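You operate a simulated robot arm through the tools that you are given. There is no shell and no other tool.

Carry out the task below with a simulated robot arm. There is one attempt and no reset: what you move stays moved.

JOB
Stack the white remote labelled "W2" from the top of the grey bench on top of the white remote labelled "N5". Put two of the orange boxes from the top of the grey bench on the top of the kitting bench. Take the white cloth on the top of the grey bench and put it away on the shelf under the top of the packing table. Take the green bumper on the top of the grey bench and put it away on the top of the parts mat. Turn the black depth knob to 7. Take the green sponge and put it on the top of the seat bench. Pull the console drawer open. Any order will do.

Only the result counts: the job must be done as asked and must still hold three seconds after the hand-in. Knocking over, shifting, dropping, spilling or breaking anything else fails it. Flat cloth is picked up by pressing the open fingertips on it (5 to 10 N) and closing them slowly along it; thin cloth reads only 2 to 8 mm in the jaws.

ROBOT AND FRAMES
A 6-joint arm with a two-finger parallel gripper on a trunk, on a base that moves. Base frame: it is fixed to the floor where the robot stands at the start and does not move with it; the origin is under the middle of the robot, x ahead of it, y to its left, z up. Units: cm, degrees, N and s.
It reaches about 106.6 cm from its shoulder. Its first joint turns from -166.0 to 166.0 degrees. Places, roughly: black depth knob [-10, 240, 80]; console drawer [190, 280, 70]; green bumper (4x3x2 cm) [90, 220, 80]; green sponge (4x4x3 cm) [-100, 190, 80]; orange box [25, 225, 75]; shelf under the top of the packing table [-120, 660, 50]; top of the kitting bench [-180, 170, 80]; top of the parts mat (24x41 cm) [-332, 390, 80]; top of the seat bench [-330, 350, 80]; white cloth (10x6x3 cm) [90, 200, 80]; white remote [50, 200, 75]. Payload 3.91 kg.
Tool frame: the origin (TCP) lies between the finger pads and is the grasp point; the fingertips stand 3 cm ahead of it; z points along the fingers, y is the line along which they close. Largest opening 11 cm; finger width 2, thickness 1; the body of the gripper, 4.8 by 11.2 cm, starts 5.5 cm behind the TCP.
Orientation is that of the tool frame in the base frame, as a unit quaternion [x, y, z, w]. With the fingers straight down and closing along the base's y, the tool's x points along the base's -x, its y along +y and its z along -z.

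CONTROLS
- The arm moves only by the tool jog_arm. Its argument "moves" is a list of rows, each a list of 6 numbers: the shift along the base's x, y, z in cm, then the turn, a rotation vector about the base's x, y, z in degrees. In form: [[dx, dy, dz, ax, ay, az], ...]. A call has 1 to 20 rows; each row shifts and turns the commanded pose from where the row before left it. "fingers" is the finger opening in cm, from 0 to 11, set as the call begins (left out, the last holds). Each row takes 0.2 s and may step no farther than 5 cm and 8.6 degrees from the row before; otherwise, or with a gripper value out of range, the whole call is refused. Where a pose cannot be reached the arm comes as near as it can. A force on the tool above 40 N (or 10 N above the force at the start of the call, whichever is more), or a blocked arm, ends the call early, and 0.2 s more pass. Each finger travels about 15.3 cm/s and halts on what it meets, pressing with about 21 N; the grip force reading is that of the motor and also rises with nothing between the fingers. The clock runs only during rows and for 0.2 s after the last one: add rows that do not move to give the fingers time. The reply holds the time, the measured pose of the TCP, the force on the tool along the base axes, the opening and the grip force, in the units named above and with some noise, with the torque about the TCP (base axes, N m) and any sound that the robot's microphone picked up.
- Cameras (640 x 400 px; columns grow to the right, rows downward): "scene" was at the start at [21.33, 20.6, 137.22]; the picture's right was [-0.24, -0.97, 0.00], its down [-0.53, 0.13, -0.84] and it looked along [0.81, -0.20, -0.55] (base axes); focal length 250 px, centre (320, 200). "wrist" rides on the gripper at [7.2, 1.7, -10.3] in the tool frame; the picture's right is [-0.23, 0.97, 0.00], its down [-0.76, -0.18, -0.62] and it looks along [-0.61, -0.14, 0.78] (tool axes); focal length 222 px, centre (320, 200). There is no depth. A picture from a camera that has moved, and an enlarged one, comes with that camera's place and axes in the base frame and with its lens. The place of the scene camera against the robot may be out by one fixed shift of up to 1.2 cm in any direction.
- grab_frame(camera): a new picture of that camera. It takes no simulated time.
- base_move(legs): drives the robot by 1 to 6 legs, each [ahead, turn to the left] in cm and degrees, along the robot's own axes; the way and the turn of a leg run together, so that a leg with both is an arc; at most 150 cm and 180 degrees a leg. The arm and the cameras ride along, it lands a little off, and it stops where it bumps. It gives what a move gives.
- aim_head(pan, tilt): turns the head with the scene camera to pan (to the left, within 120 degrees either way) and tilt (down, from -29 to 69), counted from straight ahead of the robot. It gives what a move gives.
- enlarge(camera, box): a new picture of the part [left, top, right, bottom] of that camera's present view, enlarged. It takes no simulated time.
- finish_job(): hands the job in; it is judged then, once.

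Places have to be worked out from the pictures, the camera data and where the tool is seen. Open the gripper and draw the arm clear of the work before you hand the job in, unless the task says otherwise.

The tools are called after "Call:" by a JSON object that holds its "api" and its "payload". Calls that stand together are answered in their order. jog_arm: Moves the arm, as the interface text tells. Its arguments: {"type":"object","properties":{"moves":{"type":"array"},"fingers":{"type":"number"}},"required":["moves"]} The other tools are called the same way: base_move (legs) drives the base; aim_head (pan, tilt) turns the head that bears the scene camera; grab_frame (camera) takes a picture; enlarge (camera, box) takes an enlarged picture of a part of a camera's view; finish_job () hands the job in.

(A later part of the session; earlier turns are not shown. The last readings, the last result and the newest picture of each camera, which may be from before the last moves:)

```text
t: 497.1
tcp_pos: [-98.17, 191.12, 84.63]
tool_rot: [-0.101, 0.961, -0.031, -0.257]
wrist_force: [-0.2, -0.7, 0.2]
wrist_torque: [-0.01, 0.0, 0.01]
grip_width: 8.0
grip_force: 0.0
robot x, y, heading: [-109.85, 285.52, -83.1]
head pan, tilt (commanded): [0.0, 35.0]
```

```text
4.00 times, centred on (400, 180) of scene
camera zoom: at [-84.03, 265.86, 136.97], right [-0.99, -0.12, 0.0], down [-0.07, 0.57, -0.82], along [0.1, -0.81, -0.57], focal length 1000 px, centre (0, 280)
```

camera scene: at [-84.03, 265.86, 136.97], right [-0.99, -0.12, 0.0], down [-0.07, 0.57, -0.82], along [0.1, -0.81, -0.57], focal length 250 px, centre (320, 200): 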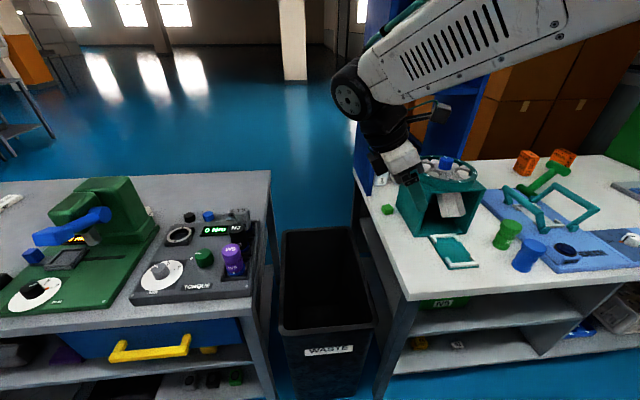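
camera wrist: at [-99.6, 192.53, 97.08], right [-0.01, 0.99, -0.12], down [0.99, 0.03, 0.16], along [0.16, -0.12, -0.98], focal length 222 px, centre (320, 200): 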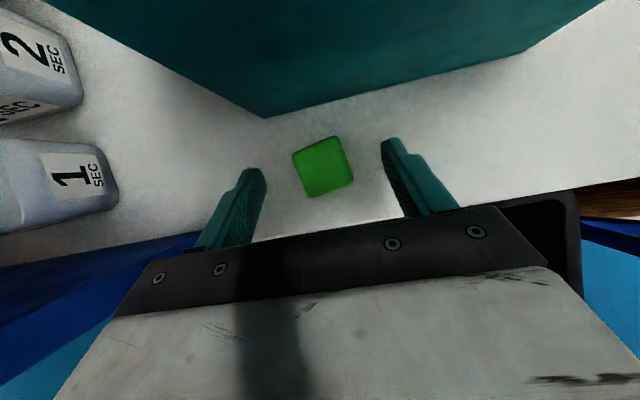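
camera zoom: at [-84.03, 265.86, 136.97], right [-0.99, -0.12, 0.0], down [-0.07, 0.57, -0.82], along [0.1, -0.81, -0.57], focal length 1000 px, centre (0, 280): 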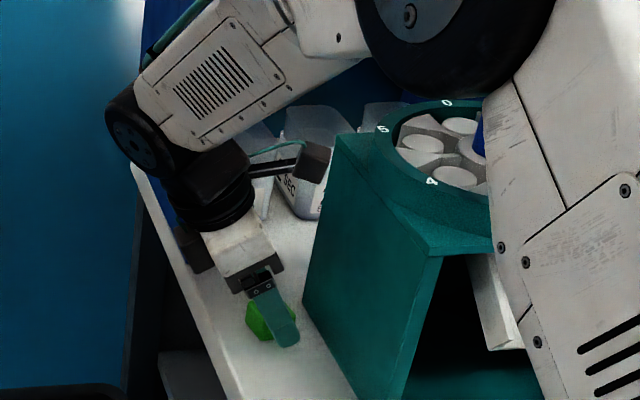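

The sponge is between the fingers. I go 0.8 cm further and close.

Call:
{"api": "jog_arm", "payload": {"moves": [[-0.4, -0.1, -0.8, 0, 0, 0], [0, 0, 0, 0, 0, 0]]}}

Call:
{"api": "jog_arm", "payload": {"moves": [[0, 0, 0, 0, 0, 0], [0, 0, 0, 0, 0, 0], [0, 0, 0, 0, 0, 0]], "fingers": 0}}

Call:
{"api": "grab_frame", "payload": {"camera": "wrist"}}

```text
t: 497.7
tcp_pos: [-98.46, 191.1, 83.88]
tool_rot: [-0.102, 0.961, -0.031, -0.257]
wrist_force: [0.3, 0.2, -0.9]
wrist_torque: [-0.01, 0.02, 0.02]
grip_width: 7.99
grip_force: 0.1
robot x, y, heading: [-109.62, 285.11, -82.9]
head pan, tilt (commanded): [0.0, 35.0]
```

```text
t: 498.5
tcp_pos: [-98.54, 191.17, 83.77]
tool_rot: [-0.101, 0.961, -0.03, -0.258]
wrist_force: [0.0, 0.4, -0.6]
wrist_torque: [-0.01, -0.01, 0.0]
grip_width: 3.22
grip_force: 21.3
robot x, y, heading: [-109.44, 285.33, -83.1]
head pan, tilt (commanded): [0.0, 35.0]
```

```text
taken
camera wrist: at [-99.99, 192.53, 96.29], right [-0.01, 0.99, -0.12], down [0.99, 0.03, 0.16], along [0.16, -0.12, -0.98], focal length 222 px, centre (320, 200)
```

wrist: 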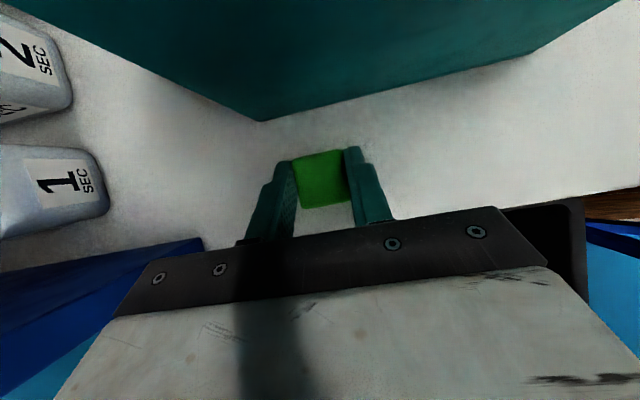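

The sponge is gripped (3.2 cm). I lift it back out along the approach path and toward the robot.

Call:
{"api": "jog_arm", "payload": {"moves": [[0.5, 0.1, 1, 0, 0, 0], [1.2, 0.14, 2.5, 0, 0, 0], [1.2, 0.14, 2.5, 0, 0, 0], [1.2, 0.14, 2.5, 0, 0, 0], [1.2, 0.14, 2.5, 0, 0, 0], [-0.36, 4.03, 2, 0, 0, 0], [-0.36, 4.03, 2, 0, 0, 0], [-0.36, 4.03, 2, 0, 0, 0], [-0.36, 4.03, 2, 0, 0, 0], [-0.36, 4.03, 2, 0, 0, 0], [-0.36, 4.03, 2, 0, 0, 0], [-0.36, 4.03, 2, 0, 0, 0], [-0.36, 4.03, 2, 0, 0, 0], [0, 0, 0, 1.56, -7.34, 0], [0, 0, 0, 1.56, -7.34, 0], [0, 0, 0, 1.56, -7.34, 0], [0, 0, 0, 1.56, -7.34, 0], [0, 0, 0, 0, 0, 0]]}}

Call:
{"api": "grab_frame", "payload": {"camera": "scene"}}

Call:
{"api": "grab_frame", "payload": {"camera": "wrist"}}

```text
t: 502.3
tcp_pos: [-95.93, 224.13, 110.79]
tool_rot: [-0.104, 0.995, -0.002, 0.001]
wrist_force: [-0.9, -0.1, -0.3]
wrist_torque: [0.02, 0.02, 0.03]
grip_width: 3.22
grip_force: 21.1
robot x, y, heading: [-109.5, 285.5, -82.8]
head pan, tilt (commanded): [0.0, 35.0]
```

```text
taken
camera scene: at [-84.03, 265.87, 136.97], right [-0.99, -0.12, 0.0], down [-0.07, 0.57, -0.82], along [0.1, -0.81, -0.57], focal length 250 px, centre (320, 200)
```

scene: 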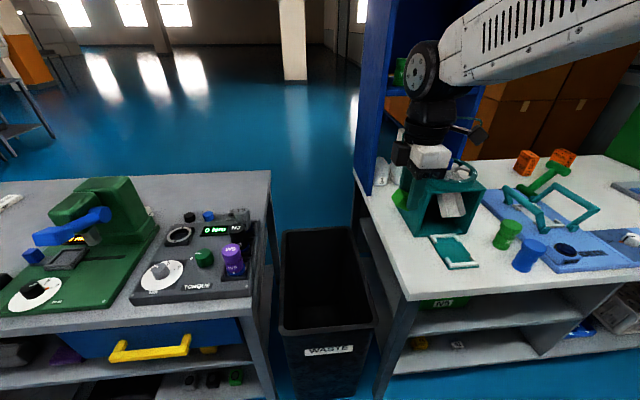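

```text
taken
camera wrist: at [-103.43, 224.35, 121.05], right [0.02, 1.0, -0.01], down [0.78, -0.01, 0.63], along [0.63, -0.02, -0.78], focal length 222 px, centre (320, 200)
```

wrist: 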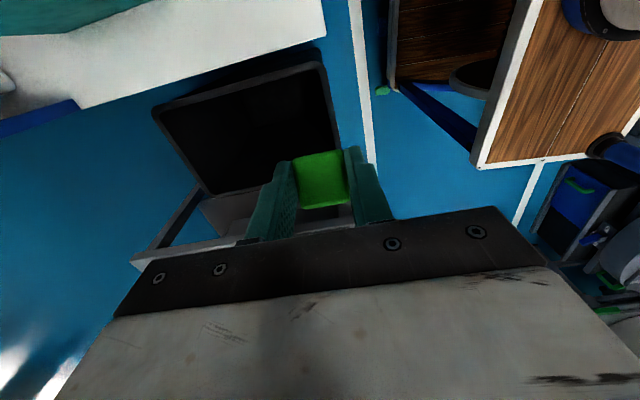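

The sponge is secured. I back straight out away from the litter, then turn toward the seat bench.

Call:
{"api": "base_move", "payload": {"legs": [[-25, 0], [0, -120]]}}

Call:
{"api": "aim_head", "payload": {"pan": 0, "tilt": 25}}

Call:
{"api": "grab_frame", "payload": {"camera": "scene"}}

```text
t: 509.0
tcp_pos: [-174.0, 324.1, 110.8]
tool_rot: [0.786, 0.618, -0.002, -0.002]
wrist_force: [-0.1, 0.4, 1.0]
wrist_torque: [-0.02, 0.01, -0.01]
grip_width: 3.23
grip_force: 20.9
robot x, y, heading: [-112.71, 310.04, 161.4]
head pan, tilt (commanded): [0.0, 35.0]
```

```text
t: 509.7
tcp_pos: [-173.98, 324.0, 110.76]
tool_rot: [0.787, 0.617, -0.002, -0.002]
wrist_force: [0.0, 0.5, 0.0]
wrist_torque: [-0.01, 0.04, -0.02]
grip_width: 3.25
grip_force: 21.2
robot x, y, heading: [-112.95, 309.93, 161.3]
head pan, tilt (commanded): [0.0, 25.0]
```

```text
taken
camera scene: at [-141.66, 294.03, 138.54], right [0.32, 0.95, 0.0], down [0.4, -0.13, -0.91], along [-0.86, 0.29, -0.42], focal length 250 px, centre (320, 200)
```

scene: 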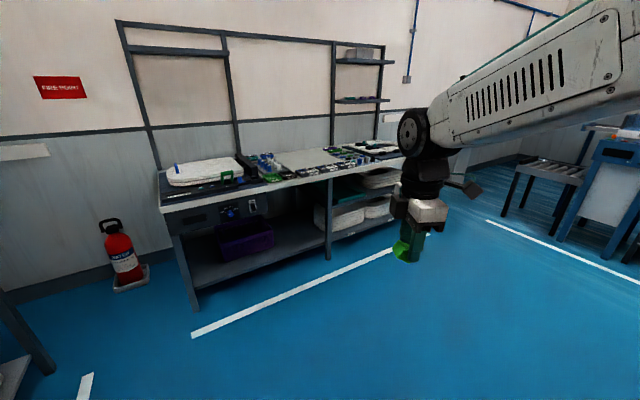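

The seat bench is ahead. I enlarge it to see the mat and free areas.

Call:
{"api": "enlarge", "payload": {"camera": "scene", "box": [150, 100, 400, 250]}}

Call:
{"api": "enlarge", "payload": {"camera": "scene", "box": [230, 110, 410, 210]}}

```text
2.56 times, centred on (275, 175) of scene
camera zoom: at [-141.66, 294.03, 138.54], right [0.32, 0.95, 0.0], down [0.4, -0.13, -0.91], along [-0.86, 0.29, -0.42], focal length 640 px, centre (435, 264)
```

zoom: 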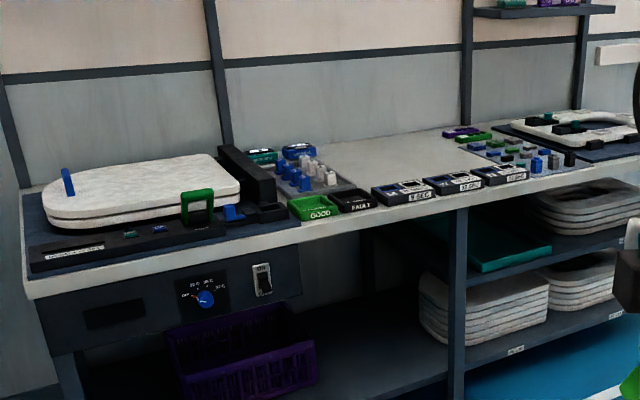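

```text
3.56 times, centred on (320, 160) of scene
camera zoom: at [-141.66, 294.03, 138.54], right [0.32, 0.95, 0.0], down [0.4, -0.13, -0.91], along [-0.86, 0.29, -0.42], focal length 889 px, centre (320, 342)
```

zoom: 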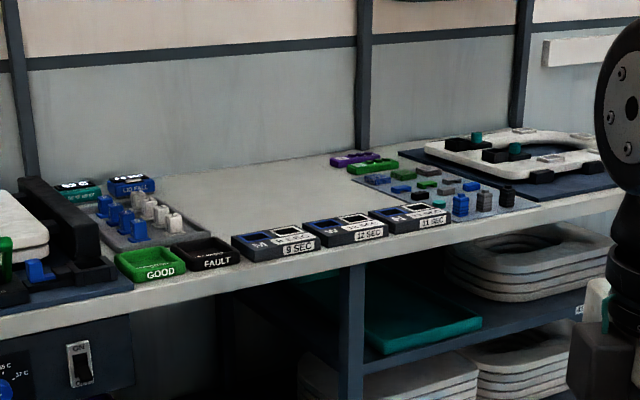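

The mat with small bumpers lies at the far right part, and the bench's middle back is free white surface. I drive closer, to about (-247,368), and face the bench.

Call:
{"api": "base_move", "payload": {"legs": [[0, -4.5], [120, 0], [22, 0], [0, 35]]}}

Call:
{"api": "aim_head", "payload": {"pan": -10, "tilt": 38}}

Call:
{"api": "grab_frame", "payload": {"camera": "scene"}}

```text
t: 519.2
tcp_pos: [-301.8, 343.24, 110.82]
tool_rot: [0.585, 0.811, -0.002, -0.002]
wrist_force: [-0.1, -0.1, -0.5]
wrist_torque: [-0.03, -0.04, 0.01]
grip_width: 3.24
grip_force: 21.0
robot x, y, heading: [-242.32, 363.67, -166.5]
head pan, tilt (commanded): [0.0, 25.0]
```

```text
t: 519.9
tcp_pos: [-301.6, 343.28, 110.76]
tool_rot: [0.584, 0.811, -0.002, -0.001]
wrist_force: [-0.4, 0.3, -1.4]
wrist_torque: [0.02, -0.02, -0.03]
grip_width: 3.25
grip_force: 21.1
robot x, y, heading: [-242.52, 363.39, -166.6]
head pan, tilt (commanded): [-10.0, 38.0]
```

```text
taken
camera scene: at [-258.49, 336.62, 136.52], right [-0.06, 1.0, 0.0], down [0.61, 0.04, -0.79], along [-0.79, -0.05, -0.62], focal length 250 px, centre (320, 200)
```

scene: 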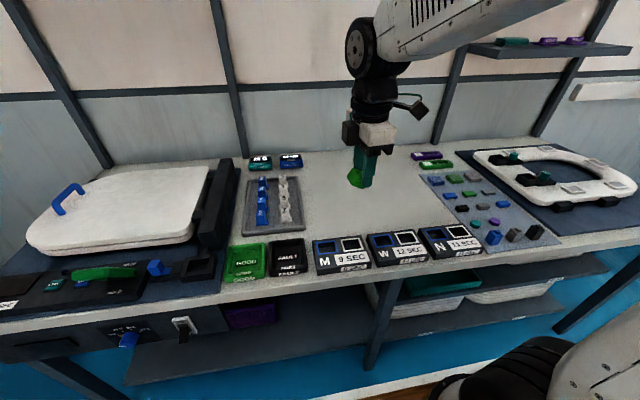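

Good view. I enlarge the mat and the free central area.

Call:
{"api": "enlarge", "payload": {"camera": "scene", "box": [400, 140, 580, 260]}}

Call:
{"api": "enlarge", "payload": {"camera": "scene", "box": [290, 130, 450, 250]}}

```text
3.33 times, centred on (490, 200) of scene
camera zoom: at [-258.49, 336.62, 136.52], right [-0.06, 1.0, 0.0], down [0.61, 0.04, -0.79], along [-0.79, -0.05, -0.62], focal length 834 px, centre (-247, 200)
```

zoom: 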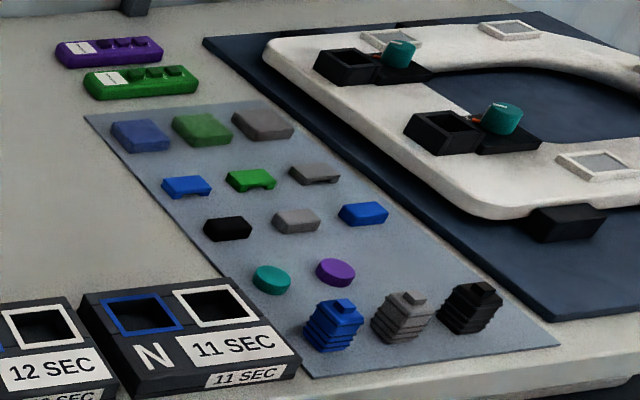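

```text
3.33 times, centred on (370, 190) of scene
camera zoom: at [-258.49, 336.62, 136.52], right [-0.06, 1.0, 0.0], down [0.61, 0.04, -0.79], along [-0.79, -0.05, -0.62], focal length 834 px, centre (153, 233)
```

zoom: 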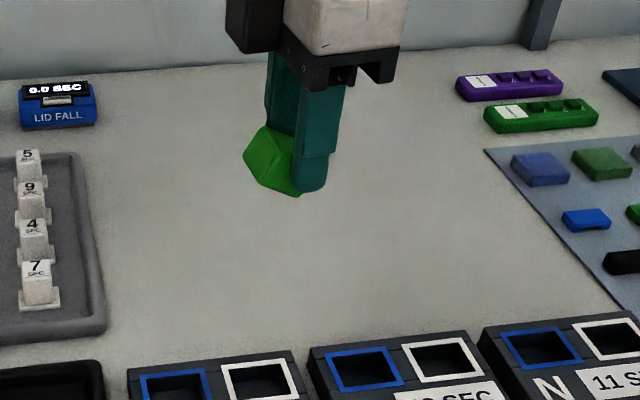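

The middle of the bench around (-328,341) is free. The sponge was gripped with a 30° tilt, so I re-tilt the tool the same way to set it down flat, and move above that spot.

Call:
{"api": "jog_arm", "payload": {"moves": [[-3.3, -0.4, 0, 7.1, 2.37, 0], [-3.3, -0.4, 0, 7.1, 2.37, 0], [-3.3, -0.4, 0, 7.1, 2.37, 0], [-3.3, -0.4, 0, 7.1, 2.37, 0], [-3.3, -0.4, -3.5, 0, 0, 0], [-3.3, -0.4, -3.5, 0, 0, 0], [-3.3, -0.4, -3.5, 0, 0, 0], [-3.3, -0.4, -3.5, 0, 0, 0], [0, 0, 0, 0, 0, 0]]}}

Call:
{"api": "grab_frame", "payload": {"camera": "wrist"}}

Call:
{"api": "enlarge", "payload": {"camera": "scene", "box": [270, 120, 430, 250]}}

```text
t: 521.9
tcp_pos: [-327.91, 339.98, 96.79]
tool_rot: [0.565, 0.784, 0.148, -0.211]
wrist_force: [0.1, -0.4, 0.1]
wrist_torque: [-0.02, 0.0, 0.0]
grip_width: 3.23
grip_force: 21.2
robot x, y, heading: [-242.36, 363.99, -166.1]
head pan, tilt (commanded): [-10.0, 38.0]
```

```text
taken
camera wrist: at [-326.7, 341.61, 109.27], right [0.99, 0.12, -0.12], down [0.14, -0.98, 0.16], along [-0.1, -0.18, -0.98], focal length 222 px, centre (320, 200)
```

wrist: 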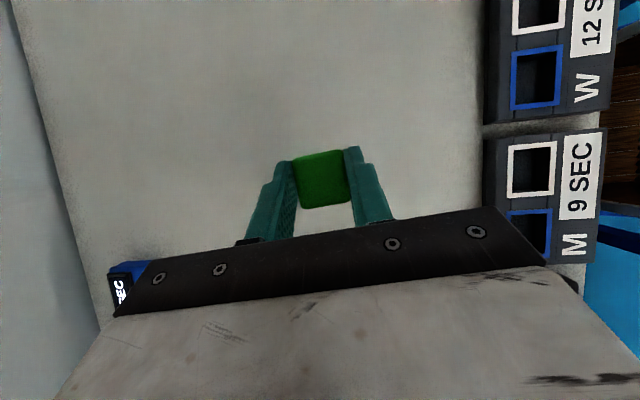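

```text
3.08 times, centred on (350, 185) of scene
camera zoom: at [-258.48, 336.62, 136.51], right [-0.06, 1.0, 0.0], down [0.61, 0.04, -0.79], along [-0.79, -0.05, -0.62], focal length 770 px, centre (228, 246)
```

zoom: 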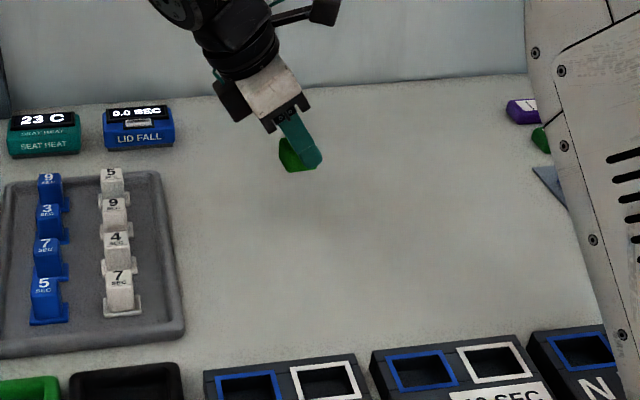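

The spot below is free. I lower the sponge to the surface.

Call:
{"api": "jog_arm", "payload": {"moves": [[0, 0, -4, 0, 0, 0], [0, 0, -4, 0, 0, 0], [0, 0, -2.5, 0, 0, 0], [0, 0, -1.2, 0, 0, 0], [0, 0, -0.5, 0, 0, 0], [0, 0, 0, 0, 0, 0]]}}

Call:
{"api": "jog_arm", "payload": {"moves": [[0, 0, -0.3, 0, 0, 0], [0, 0, -0.25, 0, 0, 0], [0, 0, 0, 0, 0, 0]]}}

```text
t: 523.3
tcp_pos: [-327.93, 339.99, 84.64]
tool_rot: [0.564, 0.784, 0.148, -0.211]
wrist_force: [0.0, 0.8, -0.6]
wrist_torque: [-0.02, 0.03, 0.0]
grip_width: 3.25
grip_force: 20.9
robot x, y, heading: [-242.45, 363.81, -166.0]
head pan, tilt (commanded): [-10.0, 38.0]
```

```text
t: 524.1
tcp_pos: [-328.0, 339.96, 84.07]
tool_rot: [0.564, 0.785, 0.148, -0.211]
wrist_force: [-0.1, -0.9, -0.1]
wrist_torque: [-0.02, -0.01, -0.02]
grip_width: 3.24
grip_force: 21.4
robot x, y, heading: [-242.17, 364.04, -166.5]
head pan, tilt (commanded): [-10.0, 38.0]
```

Call:
{"api": "jog_arm", "payload": {"moves": [[0, 0, -0.25, 0, 0, 0], [0, 0, -0.2, 0, 0, 0], [0, 0, 0, 0, 0, 0]]}}

Call:
{"api": "enlarge", "payload": {"camera": "scene", "box": [310, 160, 410, 230]}}

```text
t: 524.9
tcp_pos: [-328.24, 340.05, 83.66]
tool_rot: [0.564, 0.785, 0.148, -0.211]
wrist_force: [0.3, -0.9, 7.9]
wrist_torque: [0.11, -0.04, 0.03]
grip_width: 3.27
grip_force: 20.7
robot x, y, heading: [-242.37, 363.91, -166.4]
head pan, tilt (commanded): [-10.0, 38.0]
```

```text
5.71 times, centred on (360, 195) of scene
camera zoom: at [-258.46, 336.63, 136.51], right [-0.06, 1.0, 0.0], down [0.61, 0.04, -0.79], along [-0.79, -0.05, -0.62], focal length 1429 px, centre (91, 229)
```

zoom: 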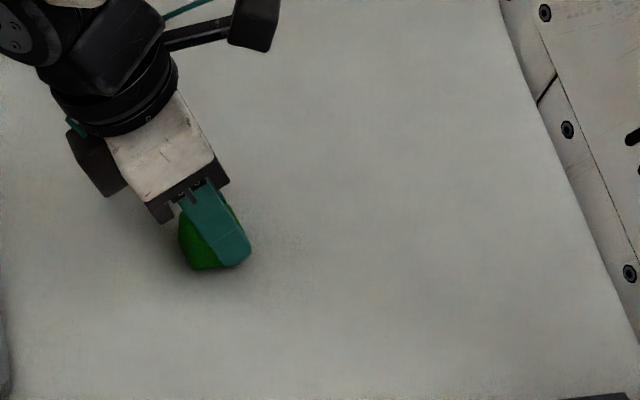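

The sponge touches the bench (8 N). I release and withdraw along the tool axis.

Call:
{"api": "jog_arm", "payload": {"moves": [[0, 0, 0, 0, 0, 0], [0, 0, 0, 0, 0, 0], [0, 0, 0, 0, 0, 0]], "fingers": 6.5}}

Call:
{"api": "jog_arm", "payload": {"moves": [[0.3, -0.9, 1.7, 0, 0, 0], [0.5, -1.4, 2.6, 0, 0, 0], [0.6, -1.8, 3.4, 0, 0, 0], [0, 0, 4.5, 0, 0, 0], [0, 0, 4.5, 0, 0, 0], [0, 0, 4.5, 0, 0, 0], [3.3, 0.8, 2, -7.1, -2.37, 0], [3.3, 0.8, 0, -7.1, -2.37, 0], [3.3, 0.8, 0, -7.1, -2.37, 0], [3.3, 0.8, 0, -7.1, -2.37, 0], [3.3, 0.8, 0, 0, 0, 0], [3.3, 0.8, 0, 0, 0, 0], [0, 0, 0, 0, 0, 0]]}}

Call:
{"api": "enlarge", "payload": {"camera": "scene", "box": [290, 140, 450, 260]}}

```text
t: 525.7
tcp_pos: [-328.09, 340.17, 83.73]
tool_rot: [0.565, 0.784, 0.148, -0.211]
wrist_force: [0.4, 0.1, 0.5]
wrist_torque: [0.01, -0.03, -0.01]
grip_width: 6.5
grip_force: 0.0
robot x, y, heading: [-241.81, 363.7, -166.4]
head pan, tilt (commanded): [-10.0, 38.0]
```

```text
t: 528.5
tcp_pos: [-307.03, 340.5, 106.75]
tool_rot: [0.585, 0.811, -0.003, -0.002]
wrist_force: [0.2, -0.6, -0.2]
wrist_torque: [0.05, 0.0, -0.02]
grip_width: 6.5
grip_force: 0.1
robot x, y, heading: [-242.29, 363.73, -166.5]
head pan, tilt (commanded): [-10.0, 38.0]
```

```text
3.33 times, centred on (370, 200) of scene
camera zoom: at [-258.5, 336.62, 136.51], right [-0.06, 1.0, 0.0], down [0.61, 0.04, -0.79], along [-0.79, -0.05, -0.62], focal length 834 px, centre (153, 200)
```

zoom: 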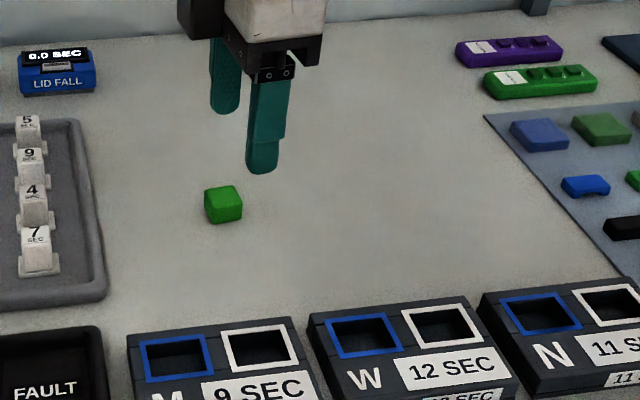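

The sponge rests flat on the seat bench. Now the drawer: I raise the arm a bit, leave the bench, and drive into the aisle, watching the floor for litter.

Call:
{"api": "jog_arm", "payload": {"moves": [[2, 0.5, 3, 0, 0, 0], [2, 0.5, 3, 0, 0, 0], [0, 0, 0, 0, 0, 0]]}}

Call:
{"api": "base_move", "payload": {"legs": [[0, 125], [100, 0], [0, 53]]}}

Call:
{"api": "aim_head", "payload": {"pan": 0, "tilt": 30}}

Call:
{"api": "grab_frame", "payload": {"camera": "scene"}}

```text
t: 529.3
tcp_pos: [-303.06, 341.47, 112.73]
tool_rot: [0.585, 0.811, -0.002, -0.002]
wrist_force: [1.0, -0.1, -0.1]
wrist_torque: [-0.01, 0.0, -0.03]
grip_width: 6.48
grip_force: 0.1
robot x, y, heading: [-242.15, 364.19, -166.4]
head pan, tilt (commanded): [-10.0, 38.0]
```

```text
t: 542.1
tcp_pos: [-105.87, 313.95, 112.85]
tool_rot: [0.796, -0.605, 0.001, -0.003]
wrist_force: [-0.8, 0.2, 0.0]
wrist_torque: [-0.01, -0.02, 0.03]
grip_width: 6.47
grip_force: 0.0
robot x, y, heading: [-167.72, 294.66, 10.8]
head pan, tilt (commanded): [-10.0, 38.0]
```

```text
t: 542.9
tcp_pos: [-105.75, 313.99, 112.74]
tool_rot: [0.795, -0.606, 0.003, -0.003]
wrist_force: [-0.2, -0.6, -0.3]
wrist_torque: [0.0, 0.01, 0.0]
grip_width: 6.52
grip_force: 0.0
robot x, y, heading: [-167.47, 294.96, 10.8]
head pan, tilt (commanded): [0.0, 30.0]
```

```text
taken
camera scene: at [-150.51, 321.27, 137.74], right [0.18, -0.98, 0.0], down [-0.49, -0.09, -0.87], along [0.85, 0.16, -0.5], focal length 250 px, centre (320, 200)
```

scene: 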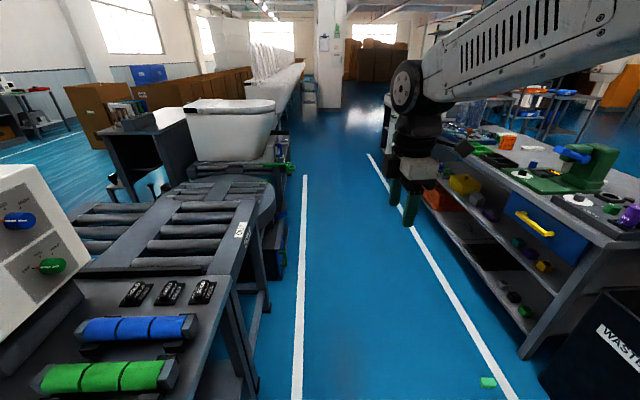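

The aisle is clear. I drive along it to about p=238 (beside the drawer).

Call:
{"api": "base_move", "payload": {"legs": [[140, 0], [140, 0], [58, 0]]}}

Call:
{"api": "aim_head", "payload": {"pan": -75, "tilt": 35}}

Call:
{"api": "grab_frame", "payload": {"camera": "scene"}}

```text
t: 559.4
tcp_pos: [228.57, 371.66, 112.74]
tool_rot: [0.793, -0.609, 0.002, -0.002]
wrist_force: [0.9, -0.2, -0.1]
wrist_torque: [0.02, 0.04, 0.03]
grip_width: 6.5
grip_force: 0.0
robot x, y, heading: [167.0, 352.73, 10.3]
head pan, tilt (commanded): [0.0, 30.0]
```

```text
t: 560.9
tcp_pos: [228.44, 371.58, 112.68]
tool_rot: [0.793, -0.609, 0.001, -0.002]
wrist_force: [0.1, -0.8, 0.7]
wrist_torque: [0.01, 0.0, -0.05]
grip_width: 6.51
grip_force: 0.0
robot x, y, heading: [166.81, 353.21, 10.4]
head pan, tilt (commanded): [-75.0, 35.0]
```

```text
taken
camera scene: at [178.81, 369.59, 136.97], right [-0.9, -0.43, 0.0], down [-0.25, 0.52, -0.82], along [0.35, -0.74, -0.57], focal length 250 px, centre (320, 200)
```

scene: 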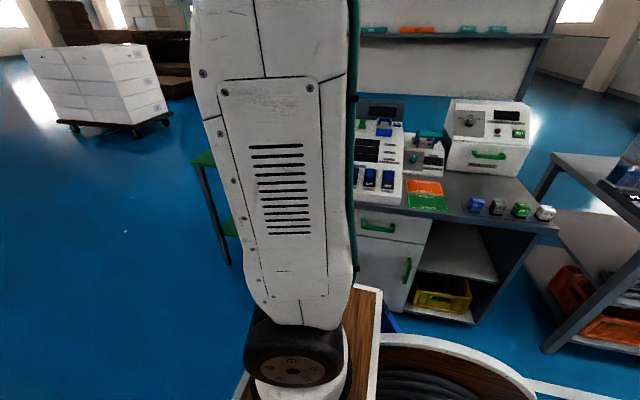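

The drawer (top, horizontal green handle) is visible right beside. I enlarge it.

Call:
{"api": "enlarge", "payload": {"camera": "scene", "box": [340, 180, 480, 320]}}

```text
2.86 times, centred on (410, 250) of scene
camera zoom: at [178.81, 369.59, 136.97], right [-0.9, -0.43, 0.0], down [-0.25, 0.52, -0.82], along [0.35, -0.74, -0.57], focal length 715 px, centre (63, 57)
```

zoom: 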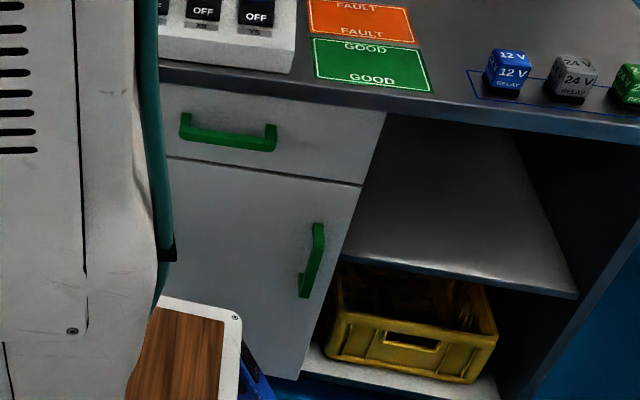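

The handle bar centre is at about (190,290,68.3), ~11 cm long, parallel to the desk edge. I retract the arm a little and turn to face the console.

Call:
{"api": "jog_arm", "payload": {"moves": [[-4.5, -0.8, 1, 0, 0, 0], [-4.5, -0.8, 1, 0, 0, 0], [0, 0, 0, 0, 0, 0]]}}

Call:
{"api": "base_move", "payload": {"legs": [[0, -88]]}}

Call:
{"api": "aim_head", "payload": {"pan": -5, "tilt": 45}}

Call:
{"api": "grab_frame", "payload": {"camera": "scene"}}

```text
t: 561.7
tcp_pos: [219.51, 369.96, 114.67]
tool_rot: [0.794, -0.608, 0.002, -0.002]
wrist_force: [0.1, 0.0, -0.1]
wrist_torque: [0.03, 0.02, -0.02]
grip_width: 6.52
grip_force: 0.0
robot x, y, heading: [167.0, 352.89, 10.1]
head pan, tilt (commanded): [-75.0, 35.0]
```

```text
t: 565.8
tcp_pos: [185.64, 300.51, 114.71]
tool_rot: [-0.146, 0.989, -0.003, 0.001]
wrist_force: [-0.1, 0.1, -0.3]
wrist_torque: [-0.02, -0.03, 0.01]
grip_width: 6.48
grip_force: 0.1
robot x, y, heading: [166.81, 352.7, -78.1]
head pan, tilt (commanded): [-75.0, 35.0]
```

```text
t: 567.2
tcp_pos: [185.55, 300.58, 114.71]
tool_rot: [-0.145, 0.989, -0.003, 0.001]
wrist_force: [-0.3, -0.6, -0.3]
wrist_torque: [0.01, -0.01, 0.03]
grip_width: 6.48
grip_force: 0.1
robot x, y, heading: [166.67, 353.03, -78.0]
head pan, tilt (commanded): [-5.0, 45.0]
```

```text
taken
camera scene: at [193.15, 336.26, 135.49], right [-0.99, -0.12, 0.0], down [-0.09, 0.7, -0.71], along [0.09, -0.7, -0.71], focal length 250 px, centre (320, 200)
```

scene: 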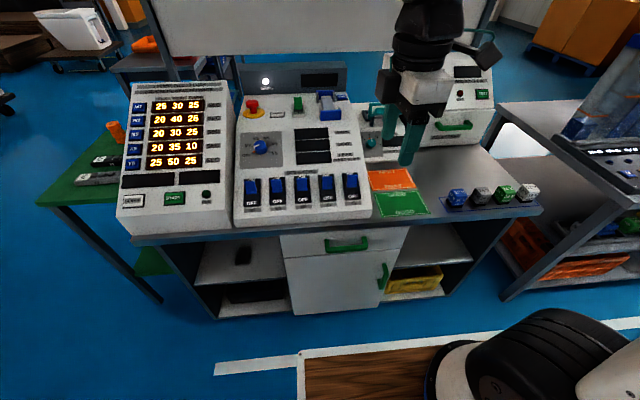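

I face the console squarely. I enlarge the drawer and handle.

Call:
{"api": "enlarge", "payload": {"camera": "scene", "box": [270, 200, 430, 320]}}

```text
3.33 times, centred on (350, 260) of scene
camera zoom: at [193.15, 336.26, 135.49], right [-0.99, -0.12, 0.0], down [-0.09, 0.7, -0.71], along [0.09, -0.7, -0.71], focal length 834 px, centre (220, 0)
```

zoom: 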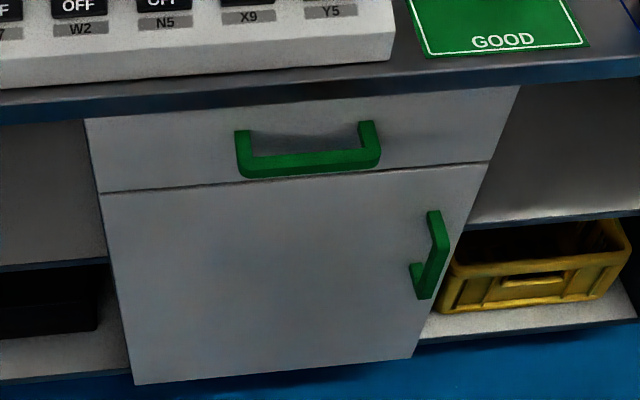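

The bar stands ~4 cm off the drawer face, just under the desk's front edge, so I need a nearly horizontal grip from the front with more room. I reposition the base to about (182,386), further back and a bit right, facing the console.

Call:
{"api": "base_move", "payload": {"legs": [[0, -36], [-36.5, 0], [0, 36]]}}

Call:
{"api": "aim_head", "payload": {"pan": -10, "tilt": 38}}

Call:
{"api": "grab_frame", "payload": {"camera": "scene"}}

```text
t: 573.0
tcp_pos: [198.84, 332.95, 114.7]
tool_rot: [-0.127, 0.992, -0.003, 0.0]
wrist_force: [1.0, -0.5, -0.3]
wrist_torque: [0.0, 0.01, 0.0]
grip_width: 6.49
grip_force: 0.0
robot x, y, heading: [182.07, 385.63, -80.0]
head pan, tilt (commanded): [-5.0, 45.0]
```

```text
t: 573.7
tcp_pos: [198.76, 333.04, 114.77]
tool_rot: [-0.128, 0.992, -0.003, 0.0]
wrist_force: [-0.3, -0.1, 0.2]
wrist_torque: [-0.02, -0.01, -0.02]
grip_width: 6.52
grip_force: 0.2
robot x, y, heading: [182.12, 385.95, -80.0]
head pan, tilt (commanded): [-10.0, 38.0]
```

```text
taken
camera scene: at [207.2, 367.82, 136.51], right [-1.0, 0.0, 0.0], down [0.0, 0.62, -0.79], along [0.0, -0.79, -0.62], focal length 250 px, centre (320, 200)
```

scene: 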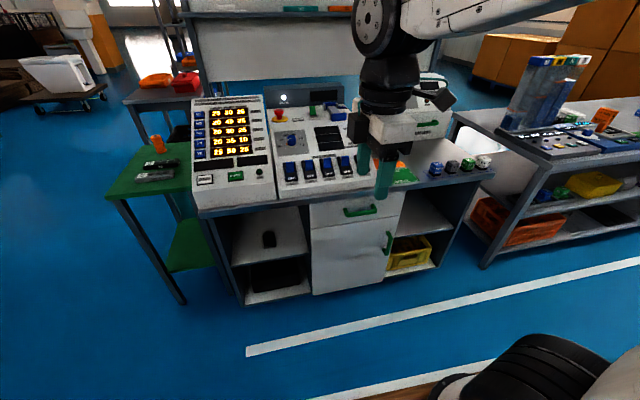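

Good position. I enlarge the handle again for a refined estimate.

Call:
{"api": "enlarge", "payload": {"camera": "scene", "box": [310, 185, 410, 260]}}

```text
5.33 times, centred on (360, 222) of scene
camera zoom: at [207.2, 367.82, 136.51], right [-1.0, 0.0, 0.0], down [0.0, 0.62, -0.79], along [0.0, -0.79, -0.62], focal length 1334 px, centre (107, 80)
```

zoom: 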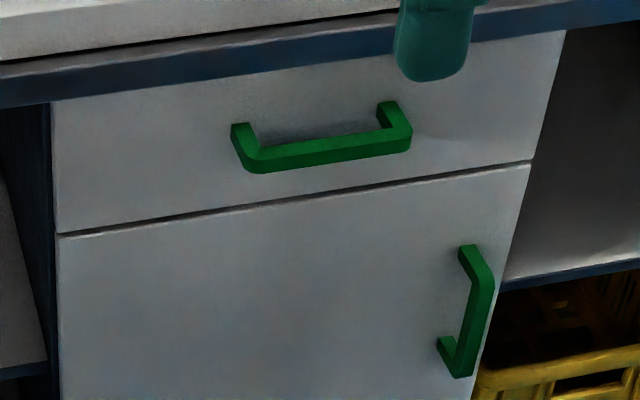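

I set the tool azimuth to −94° (slightly slanted, within the arm's limits) and pitch the gripper 60° toward the drawer, fingers closing vertically.

Call:
{"api": "jog_arm", "payload": {"moves": [[-1, -4, -2, 0, 0, -6.3], [-1, -4, -2, 0, 0, -6.2], [-1, -4, -2, 0, 0, -6.2], [0, -1, 0, -7.48, 0.52, 0], [0, -1, 0, -7.48, 0.52, 0], [0, -1, 0, -7.48, 0.52, 0], [0, -1, 0, -7.48, 0.52, 0], [0, -1, 0, -7.48, 0.52, 0], [0, -1, 0, -7.48, 0.52, 0], [0, -1, 0, -7.48, 0.52, 0], [0, -1, 0, -7.48, 0.52, 0], [0, 0, 0, 0, 0, 0]], "fingers": 5}}

Call:
{"api": "grab_frame", "payload": {"camera": "scene"}}

Call:
{"api": "grab_frame", "payload": {"camera": "wrist"}}

```text
t: 576.3
tcp_pos: [195.81, 313.02, 108.66]
tool_rot: [0.031, 0.864, -0.503, -0.016]
wrist_force: [0.3, 0.1, 1.0]
wrist_torque: [-0.02, 0.02, 0.02]
grip_width: 5.02
grip_force: 0.1
robot x, y, heading: [182.12, 385.91, -80.2]
head pan, tilt (commanded): [-10.0, 38.0]
```

```text
taken
camera scene: at [207.2, 367.82, 136.51], right [-1.0, 0.0, 0.0], down [0.0, 0.62, -0.79], along [0.0, -0.79, -0.62], focal length 250 px, centre (320, 200)
```

scene: 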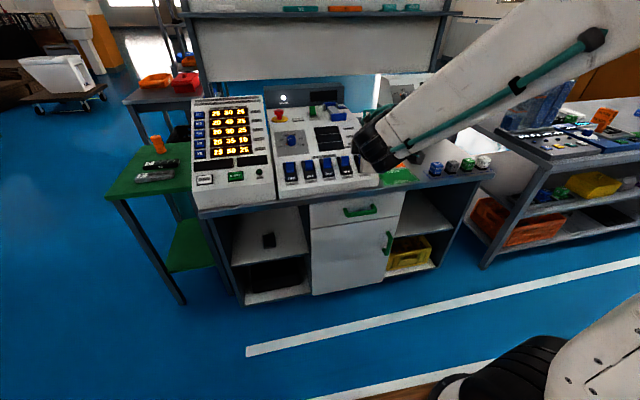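

```text
taken
camera wrist: at [189.22, 323.3, 112.26], right [0.26, 0.47, -0.85], down [0.79, 0.4, 0.46], along [0.55, -0.79, -0.26], focal length 222 px, centre (320, 200)
```

wrist: 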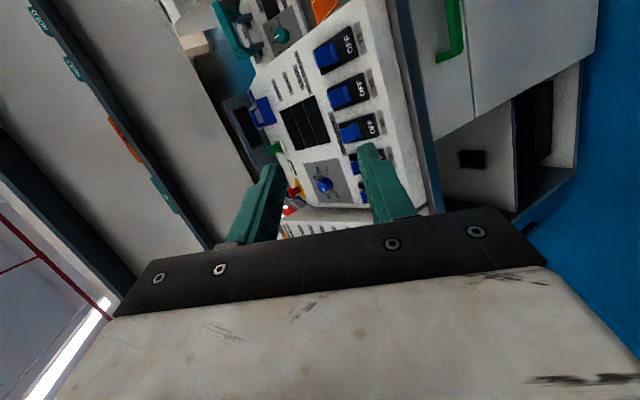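

The pitch is reached without warnings. I lower to the approach point in front of the handle.

Call:
{"api": "jog_arm", "payload": {"moves": [[-0.6, -1.4, -4.18, 0, 0, 0], [-0.6, -1.4, -4.18, 0, 0, 0], [-0.6, -1.4, -4.18, 0, 0, 0], [-0.6, -1.4, -4.18, 0, 0, 0], [-0.6, -1.4, -4.18, 0, 0, 0], [-0.6, -1.4, -4.18, 0, 0, 0], [-0.6, -1.4, -4.18, 0, 0, 0], [-0.6, -1.4, -4.18, 0, 0, 0], [0, 0, 0, 0, 0, 0]]}}

Call:
{"api": "grab_frame", "payload": {"camera": "wrist"}}

Call:
{"api": "enlarge", "payload": {"camera": "scene", "box": [300, 170, 440, 275]}}

```text
t: 578.3
tcp_pos: [191.07, 301.87, 75.12]
tool_rot: [0.032, 0.864, -0.502, -0.016]
wrist_force: [-0.1, -0.4, 0.3]
wrist_torque: [0.0, -0.01, -0.01]
grip_width: 5.01
grip_force: 0.0
robot x, y, heading: [182.34, 385.82, -79.7]
head pan, tilt (commanded): [-10.0, 38.0]
```

```text
taken
camera wrist: at [184.58, 312.14, 78.72], right [0.26, 0.46, -0.85], down [0.79, 0.4, 0.46], along [0.55, -0.79, -0.26], focal length 222 px, centre (320, 200)
```

wrist: 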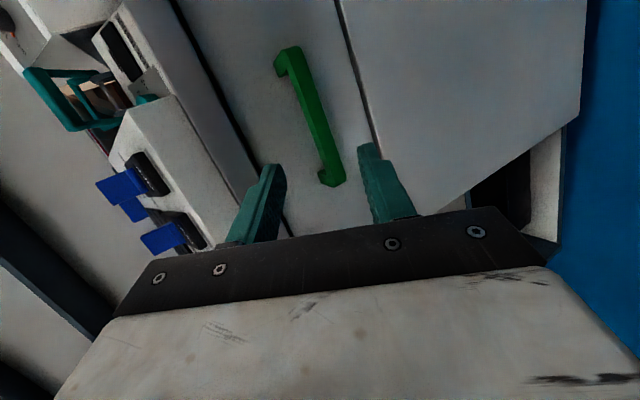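

```text
3.81 times, centred on (370, 222) of scene
camera zoom: at [207.2, 367.81, 136.51], right [-1.0, 0.0, 0.0], down [0.0, 0.62, -0.79], along [0.0, -0.79, -0.62], focal length 953 px, centre (130, 114)
```

zoom: 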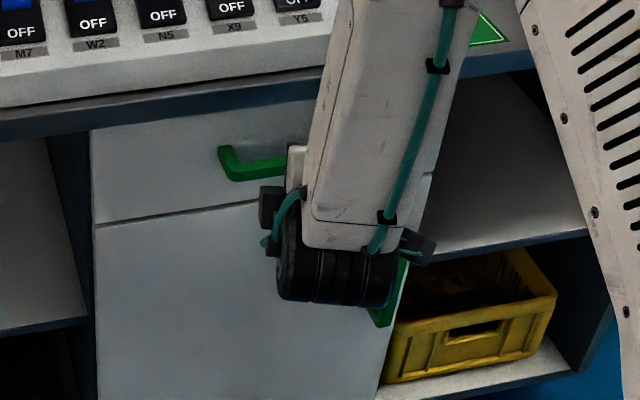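

The bar passes between the fingers, about 0.8 cm above the tool axis. I raise by 0.8 and advance 8 cm along the tool direction, then check.

Call:
{"api": "jog_arm", "payload": {"moves": [[0, 0, 0.8, 0, 0, 0], [-0.12, -1.74, -0.99, 0, 0, 0], [-0.12, -1.74, -0.99, 0, 0, 0], [-0.12, -1.74, -0.99, 0, 0, 0], [-0.12, -1.74, -0.99, 0, 0, 0], [0, 0, 0, 0, 0, 0]]}}

Call:
{"api": "grab_frame", "payload": {"camera": "wrist"}}

Call:
{"api": "enlarge", "payload": {"camera": "scene", "box": [300, 180, 420, 270]}}

```text
t: 579.7
tcp_pos: [190.56, 294.59, 72.08]
tool_rot: [0.031, 0.865, -0.501, -0.017]
wrist_force: [1.0, 0.0, -0.3]
wrist_torque: [0.0, -0.01, 0.03]
grip_width: 5.02
grip_force: 0.0
robot x, y, heading: [182.12, 385.92, -80.3]
head pan, tilt (commanded): [-10.0, 38.0]
```

```text
taken
camera wrist: at [184.03, 304.98, 75.61], right [0.26, 0.47, -0.85], down [0.79, 0.4, 0.46], along [0.55, -0.79, -0.26], focal length 222 px, centre (320, 200)
```

wrist: 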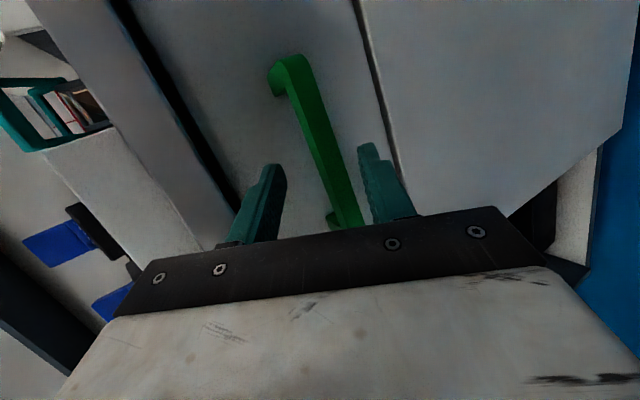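

```text
4.44 times, centred on (360, 225) of scene
camera zoom: at [207.2, 367.81, 136.51], right [-1.0, 0.0, 0.0], down [0.0, 0.62, -0.79], along [0.0, -0.79, -0.62], focal length 1112 px, centre (142, 89)
```

zoom: 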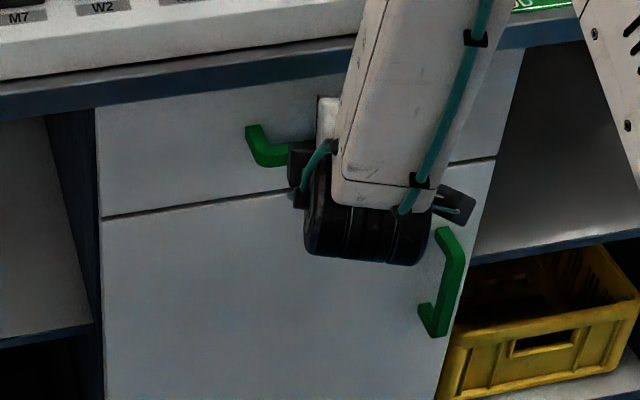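

The bar lies just beyond the fingertips and nearly centred. I advance 2.5 cm more and close the fingers on it.

Call:
{"api": "jog_arm", "payload": {"moves": [[-0.07, -1.1, -0.9, 0, 0, 0], [-0.07, -1.1, -0.65, 0, 0, 0], [0, 0, 0, 0, 0, 0]]}}

Call:
{"api": "grab_frame", "payload": {"camera": "wrist"}}

```text
t: 580.3
tcp_pos: [190.56, 292.99, 70.71]
tool_rot: [0.032, 0.864, -0.502, -0.018]
wrist_force: [-1.9, 31.2, 21.3]
wrist_torque: [-1.49, -0.18, 0.11]
grip_width: 5.19
grip_force: 2.4
robot x, y, heading: [182.02, 385.85, -80.0]
head pan, tilt (commanded): [-10.0, 38.0]
stopped in row 3: the force on the tool passed its limit at 59 N (the readings are from after the stop); the commanded pose is now the measured one
```

```text
taken
camera wrist: at [184.0, 303.28, 74.31], right [0.26, 0.46, -0.85], down [0.79, 0.4, 0.46], along [0.55, -0.79, -0.26], focal length 222 px, centre (320, 200)
```

wrist: 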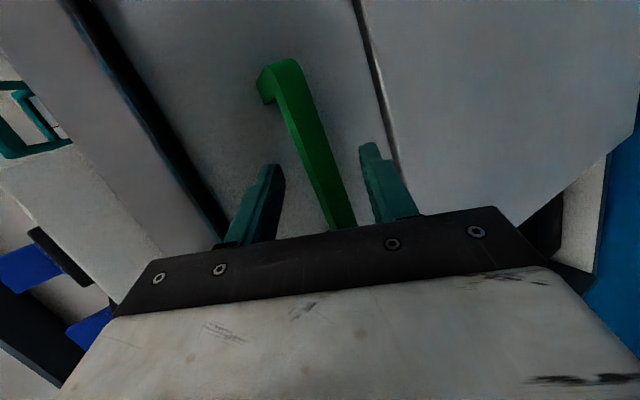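

The upper fingertip touches the drawer front (pushing back ~37 N); the bar is already within the fingers' last 2 cm. I back off 0.4 cm and close.

Call:
{"api": "jog_arm", "payload": {"moves": [[0.02, 0.35, 0.2, 0, 0, 0], [0, 0, 0, 0, 0, 0]]}}

Call:
{"api": "jog_arm", "payload": {"moves": [[0, 0, 0, 0, 0, 0], [0, 0, 0, 0, 0, 0], [0, 0, 0, 0, 0, 0]], "fingers": 0}}

Call:
{"api": "grab_frame", "payload": {"camera": "wrist"}}

```text
t: 580.9
tcp_pos: [190.6, 293.18, 70.78]
tool_rot: [0.031, 0.865, -0.501, -0.018]
wrist_force: [-0.1, 0.1, 1.2]
wrist_torque: [-0.01, 0.01, -0.02]
grip_width: 4.98
grip_force: 0.1
robot x, y, heading: [182.05, 386.17, -79.9]
head pan, tilt (commanded): [-10.0, 38.0]
```

```text
t: 581.7
tcp_pos: [190.54, 293.24, 70.62]
tool_rot: [0.03, 0.865, -0.5, -0.018]
wrist_force: [-0.3, 5.7, -15.8]
wrist_torque: [0.02, 0.83, 0.68]
grip_width: 1.66
grip_force: 45.4
robot x, y, heading: [181.78, 385.84, -80.0]
head pan, tilt (commanded): [-10.0, 38.0]
```

```text
taken
camera wrist: at [184.01, 303.55, 74.24], right [0.26, 0.47, -0.84], down [0.79, 0.4, 0.46], along [0.55, -0.79, -0.27], focal length 222 px, centre (320, 200)
```

wrist: 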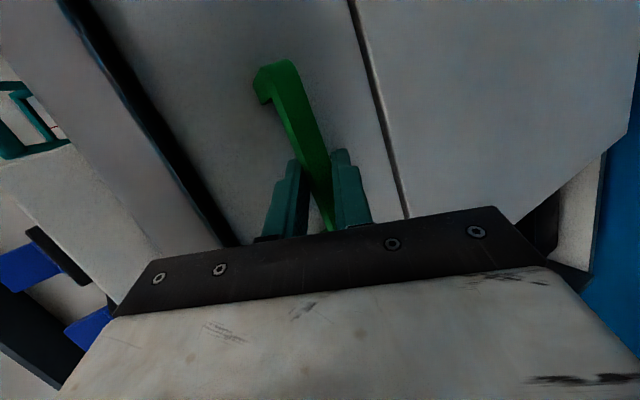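

The bar is gripped (1.7 cm). I pull along the drawer direction, first a few centimetres with the arm.

Call:
{"api": "jog_arm", "payload": {"moves": [[0, 0, -0.1, 0, 0, 0], [-0.2, 0.98, 0, 0, 0, 0], [-0.2, 0.98, 0, 0, 0, 0], [-0.2, 0.98, 0, 0, 0, 0], [-0.2, 0.98, 0, 0, 0, 0], [0, 0, 0, 0, 0, 0]]}}

Call:
{"api": "grab_frame", "payload": {"camera": "wrist"}}

```text
t: 583.1
tcp_pos: [189.83, 297.14, 70.63]
tool_rot: [0.036, 0.864, -0.501, -0.024]
wrist_force: [-22.0, -3.5, -15.9]
wrist_torque: [0.03, 0.74, 0.85]
grip_width: 1.66
grip_force: 45.1
robot x, y, heading: [182.08, 386.04, -80.4]
head pan, tilt (commanded): [-10.0, 38.0]
```

```text
taken
camera wrist: at [183.32, 307.5, 74.26], right [0.26, 0.46, -0.85], down [0.8, 0.39, 0.46], along [0.54, -0.8, -0.27], focal length 222 px, centre (320, 200)
```

wrist: 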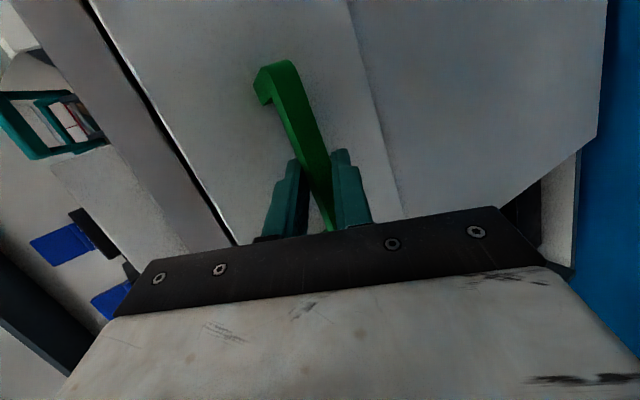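

The drawer follows; a side force of −22 N in x shows its rail leans a bit more to −x. I correct and continue to pull.

Call:
{"api": "jog_arm", "payload": {"moves": [[-0.2, 0, -0.1, 0, 0, 0], [-0.26, 0.97, 0, 0, 0, 0], [-0.26, 0.97, 0, 0, 0, 0], [-0.26, 0.97, 0, 0, 0, 0], [-0.26, 0.97, 0, 0, 0, 0], [0, 0, 0, 0, 0, 0]]}}

```text
t: 583.8
tcp_pos: [189.81, 298.69, 70.61]
tool_rot: [0.036, 0.865, -0.499, -0.024]
wrist_force: [-3.5, -0.2, -4.7]
wrist_torque: [-0.34, 1.64, -0.69]
grip_width: 1.67
grip_force: 45.0
out of reach, approached as far as the arm can: row 1, 3
robot x, y, heading: [182.28, 386.16, -79.9]
head pan, tilt (commanded): [-10.0, 38.0]
stopped in row 3: the force on the tool passed its limit at 42 N (the readings are from after the stop); the commanded pose is now the measured one
```

The arm is at its sideways limit, so I continue the pull by backing the base straight.

Call:
{"api": "base_move", "payload": {"legs": [[-10, 0]]}}

Call:
{"api": "grab_frame", "payload": {"camera": "wrist"}}

Call:
{"api": "grab_frame", "payload": {"camera": "scene"}}

```text
t: 585.0
tcp_pos: [187.99, 308.54, 70.8]
tool_rot: [0.035, 0.865, -0.5, -0.024]
wrist_force: [-27.4, -6.8, -8.0]
wrist_torque: [-0.33, 1.42, -0.37]
grip_width: 1.67
grip_force: 45.1
robot x, y, heading: [180.31, 395.95, -80.1]
head pan, tilt (commanded): [-10.0, 38.0]
```

```text
taken
camera wrist: at [181.67, 318.86, 74.37], right [0.26, 0.47, -0.85], down [0.8, 0.39, 0.46], along [0.54, -0.8, -0.27], focal length 222 px, centre (320, 200)
```

wrist: 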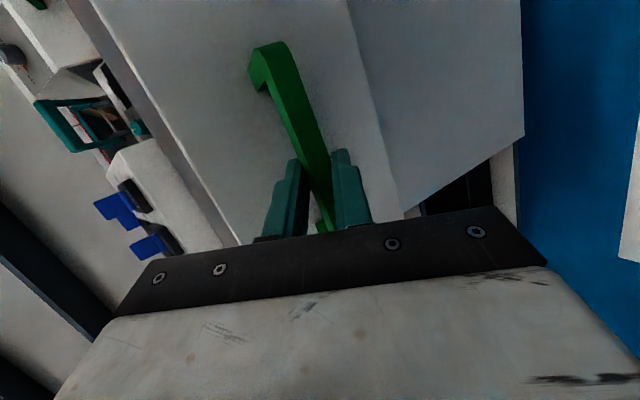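

```text
taken
camera scene: at [205.36, 377.69, 136.52], right [-1.0, 0.0, 0.0], down [0.0, 0.62, -0.79], along [0.0, -0.79, -0.62], focal length 250 px, centre (320, 200)
```

scene: 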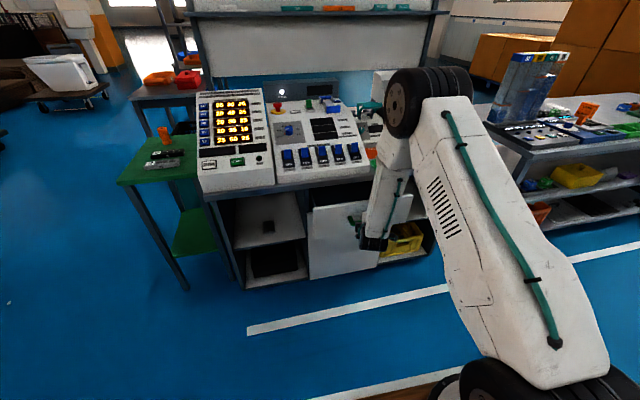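

The drawer is ~15 cm open. I pull further with a tiny right turn to relieve the side force.

Call:
{"api": "base_move", "payload": {"legs": [[-8, -0.6]]}}

Call:
{"api": "grab_frame", "payload": {"camera": "wrist"}}

```text
t: 586.0
tcp_pos: [185.8, 316.29, 70.79]
tool_rot: [0.039, 0.865, -0.5, -0.027]
wrist_force: [33.7, 6.5, -3.3]
wrist_torque: [-0.07, 0.38, 1.35]
grip_width: 1.71
grip_force: 44.9
robot x, y, heading: [179.1, 403.66, -80.9]
head pan, tilt (commanded): [-10.0, 38.0]
```

```text
taken
camera wrist: at [179.56, 326.73, 74.39], right [0.27, 0.46, -0.85], down [0.8, 0.38, 0.46], along [0.53, -0.8, -0.27], focal length 222 px, centre (320, 200)
```

wrist: 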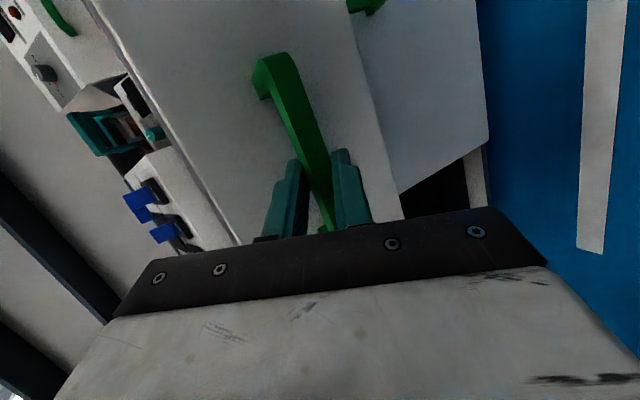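

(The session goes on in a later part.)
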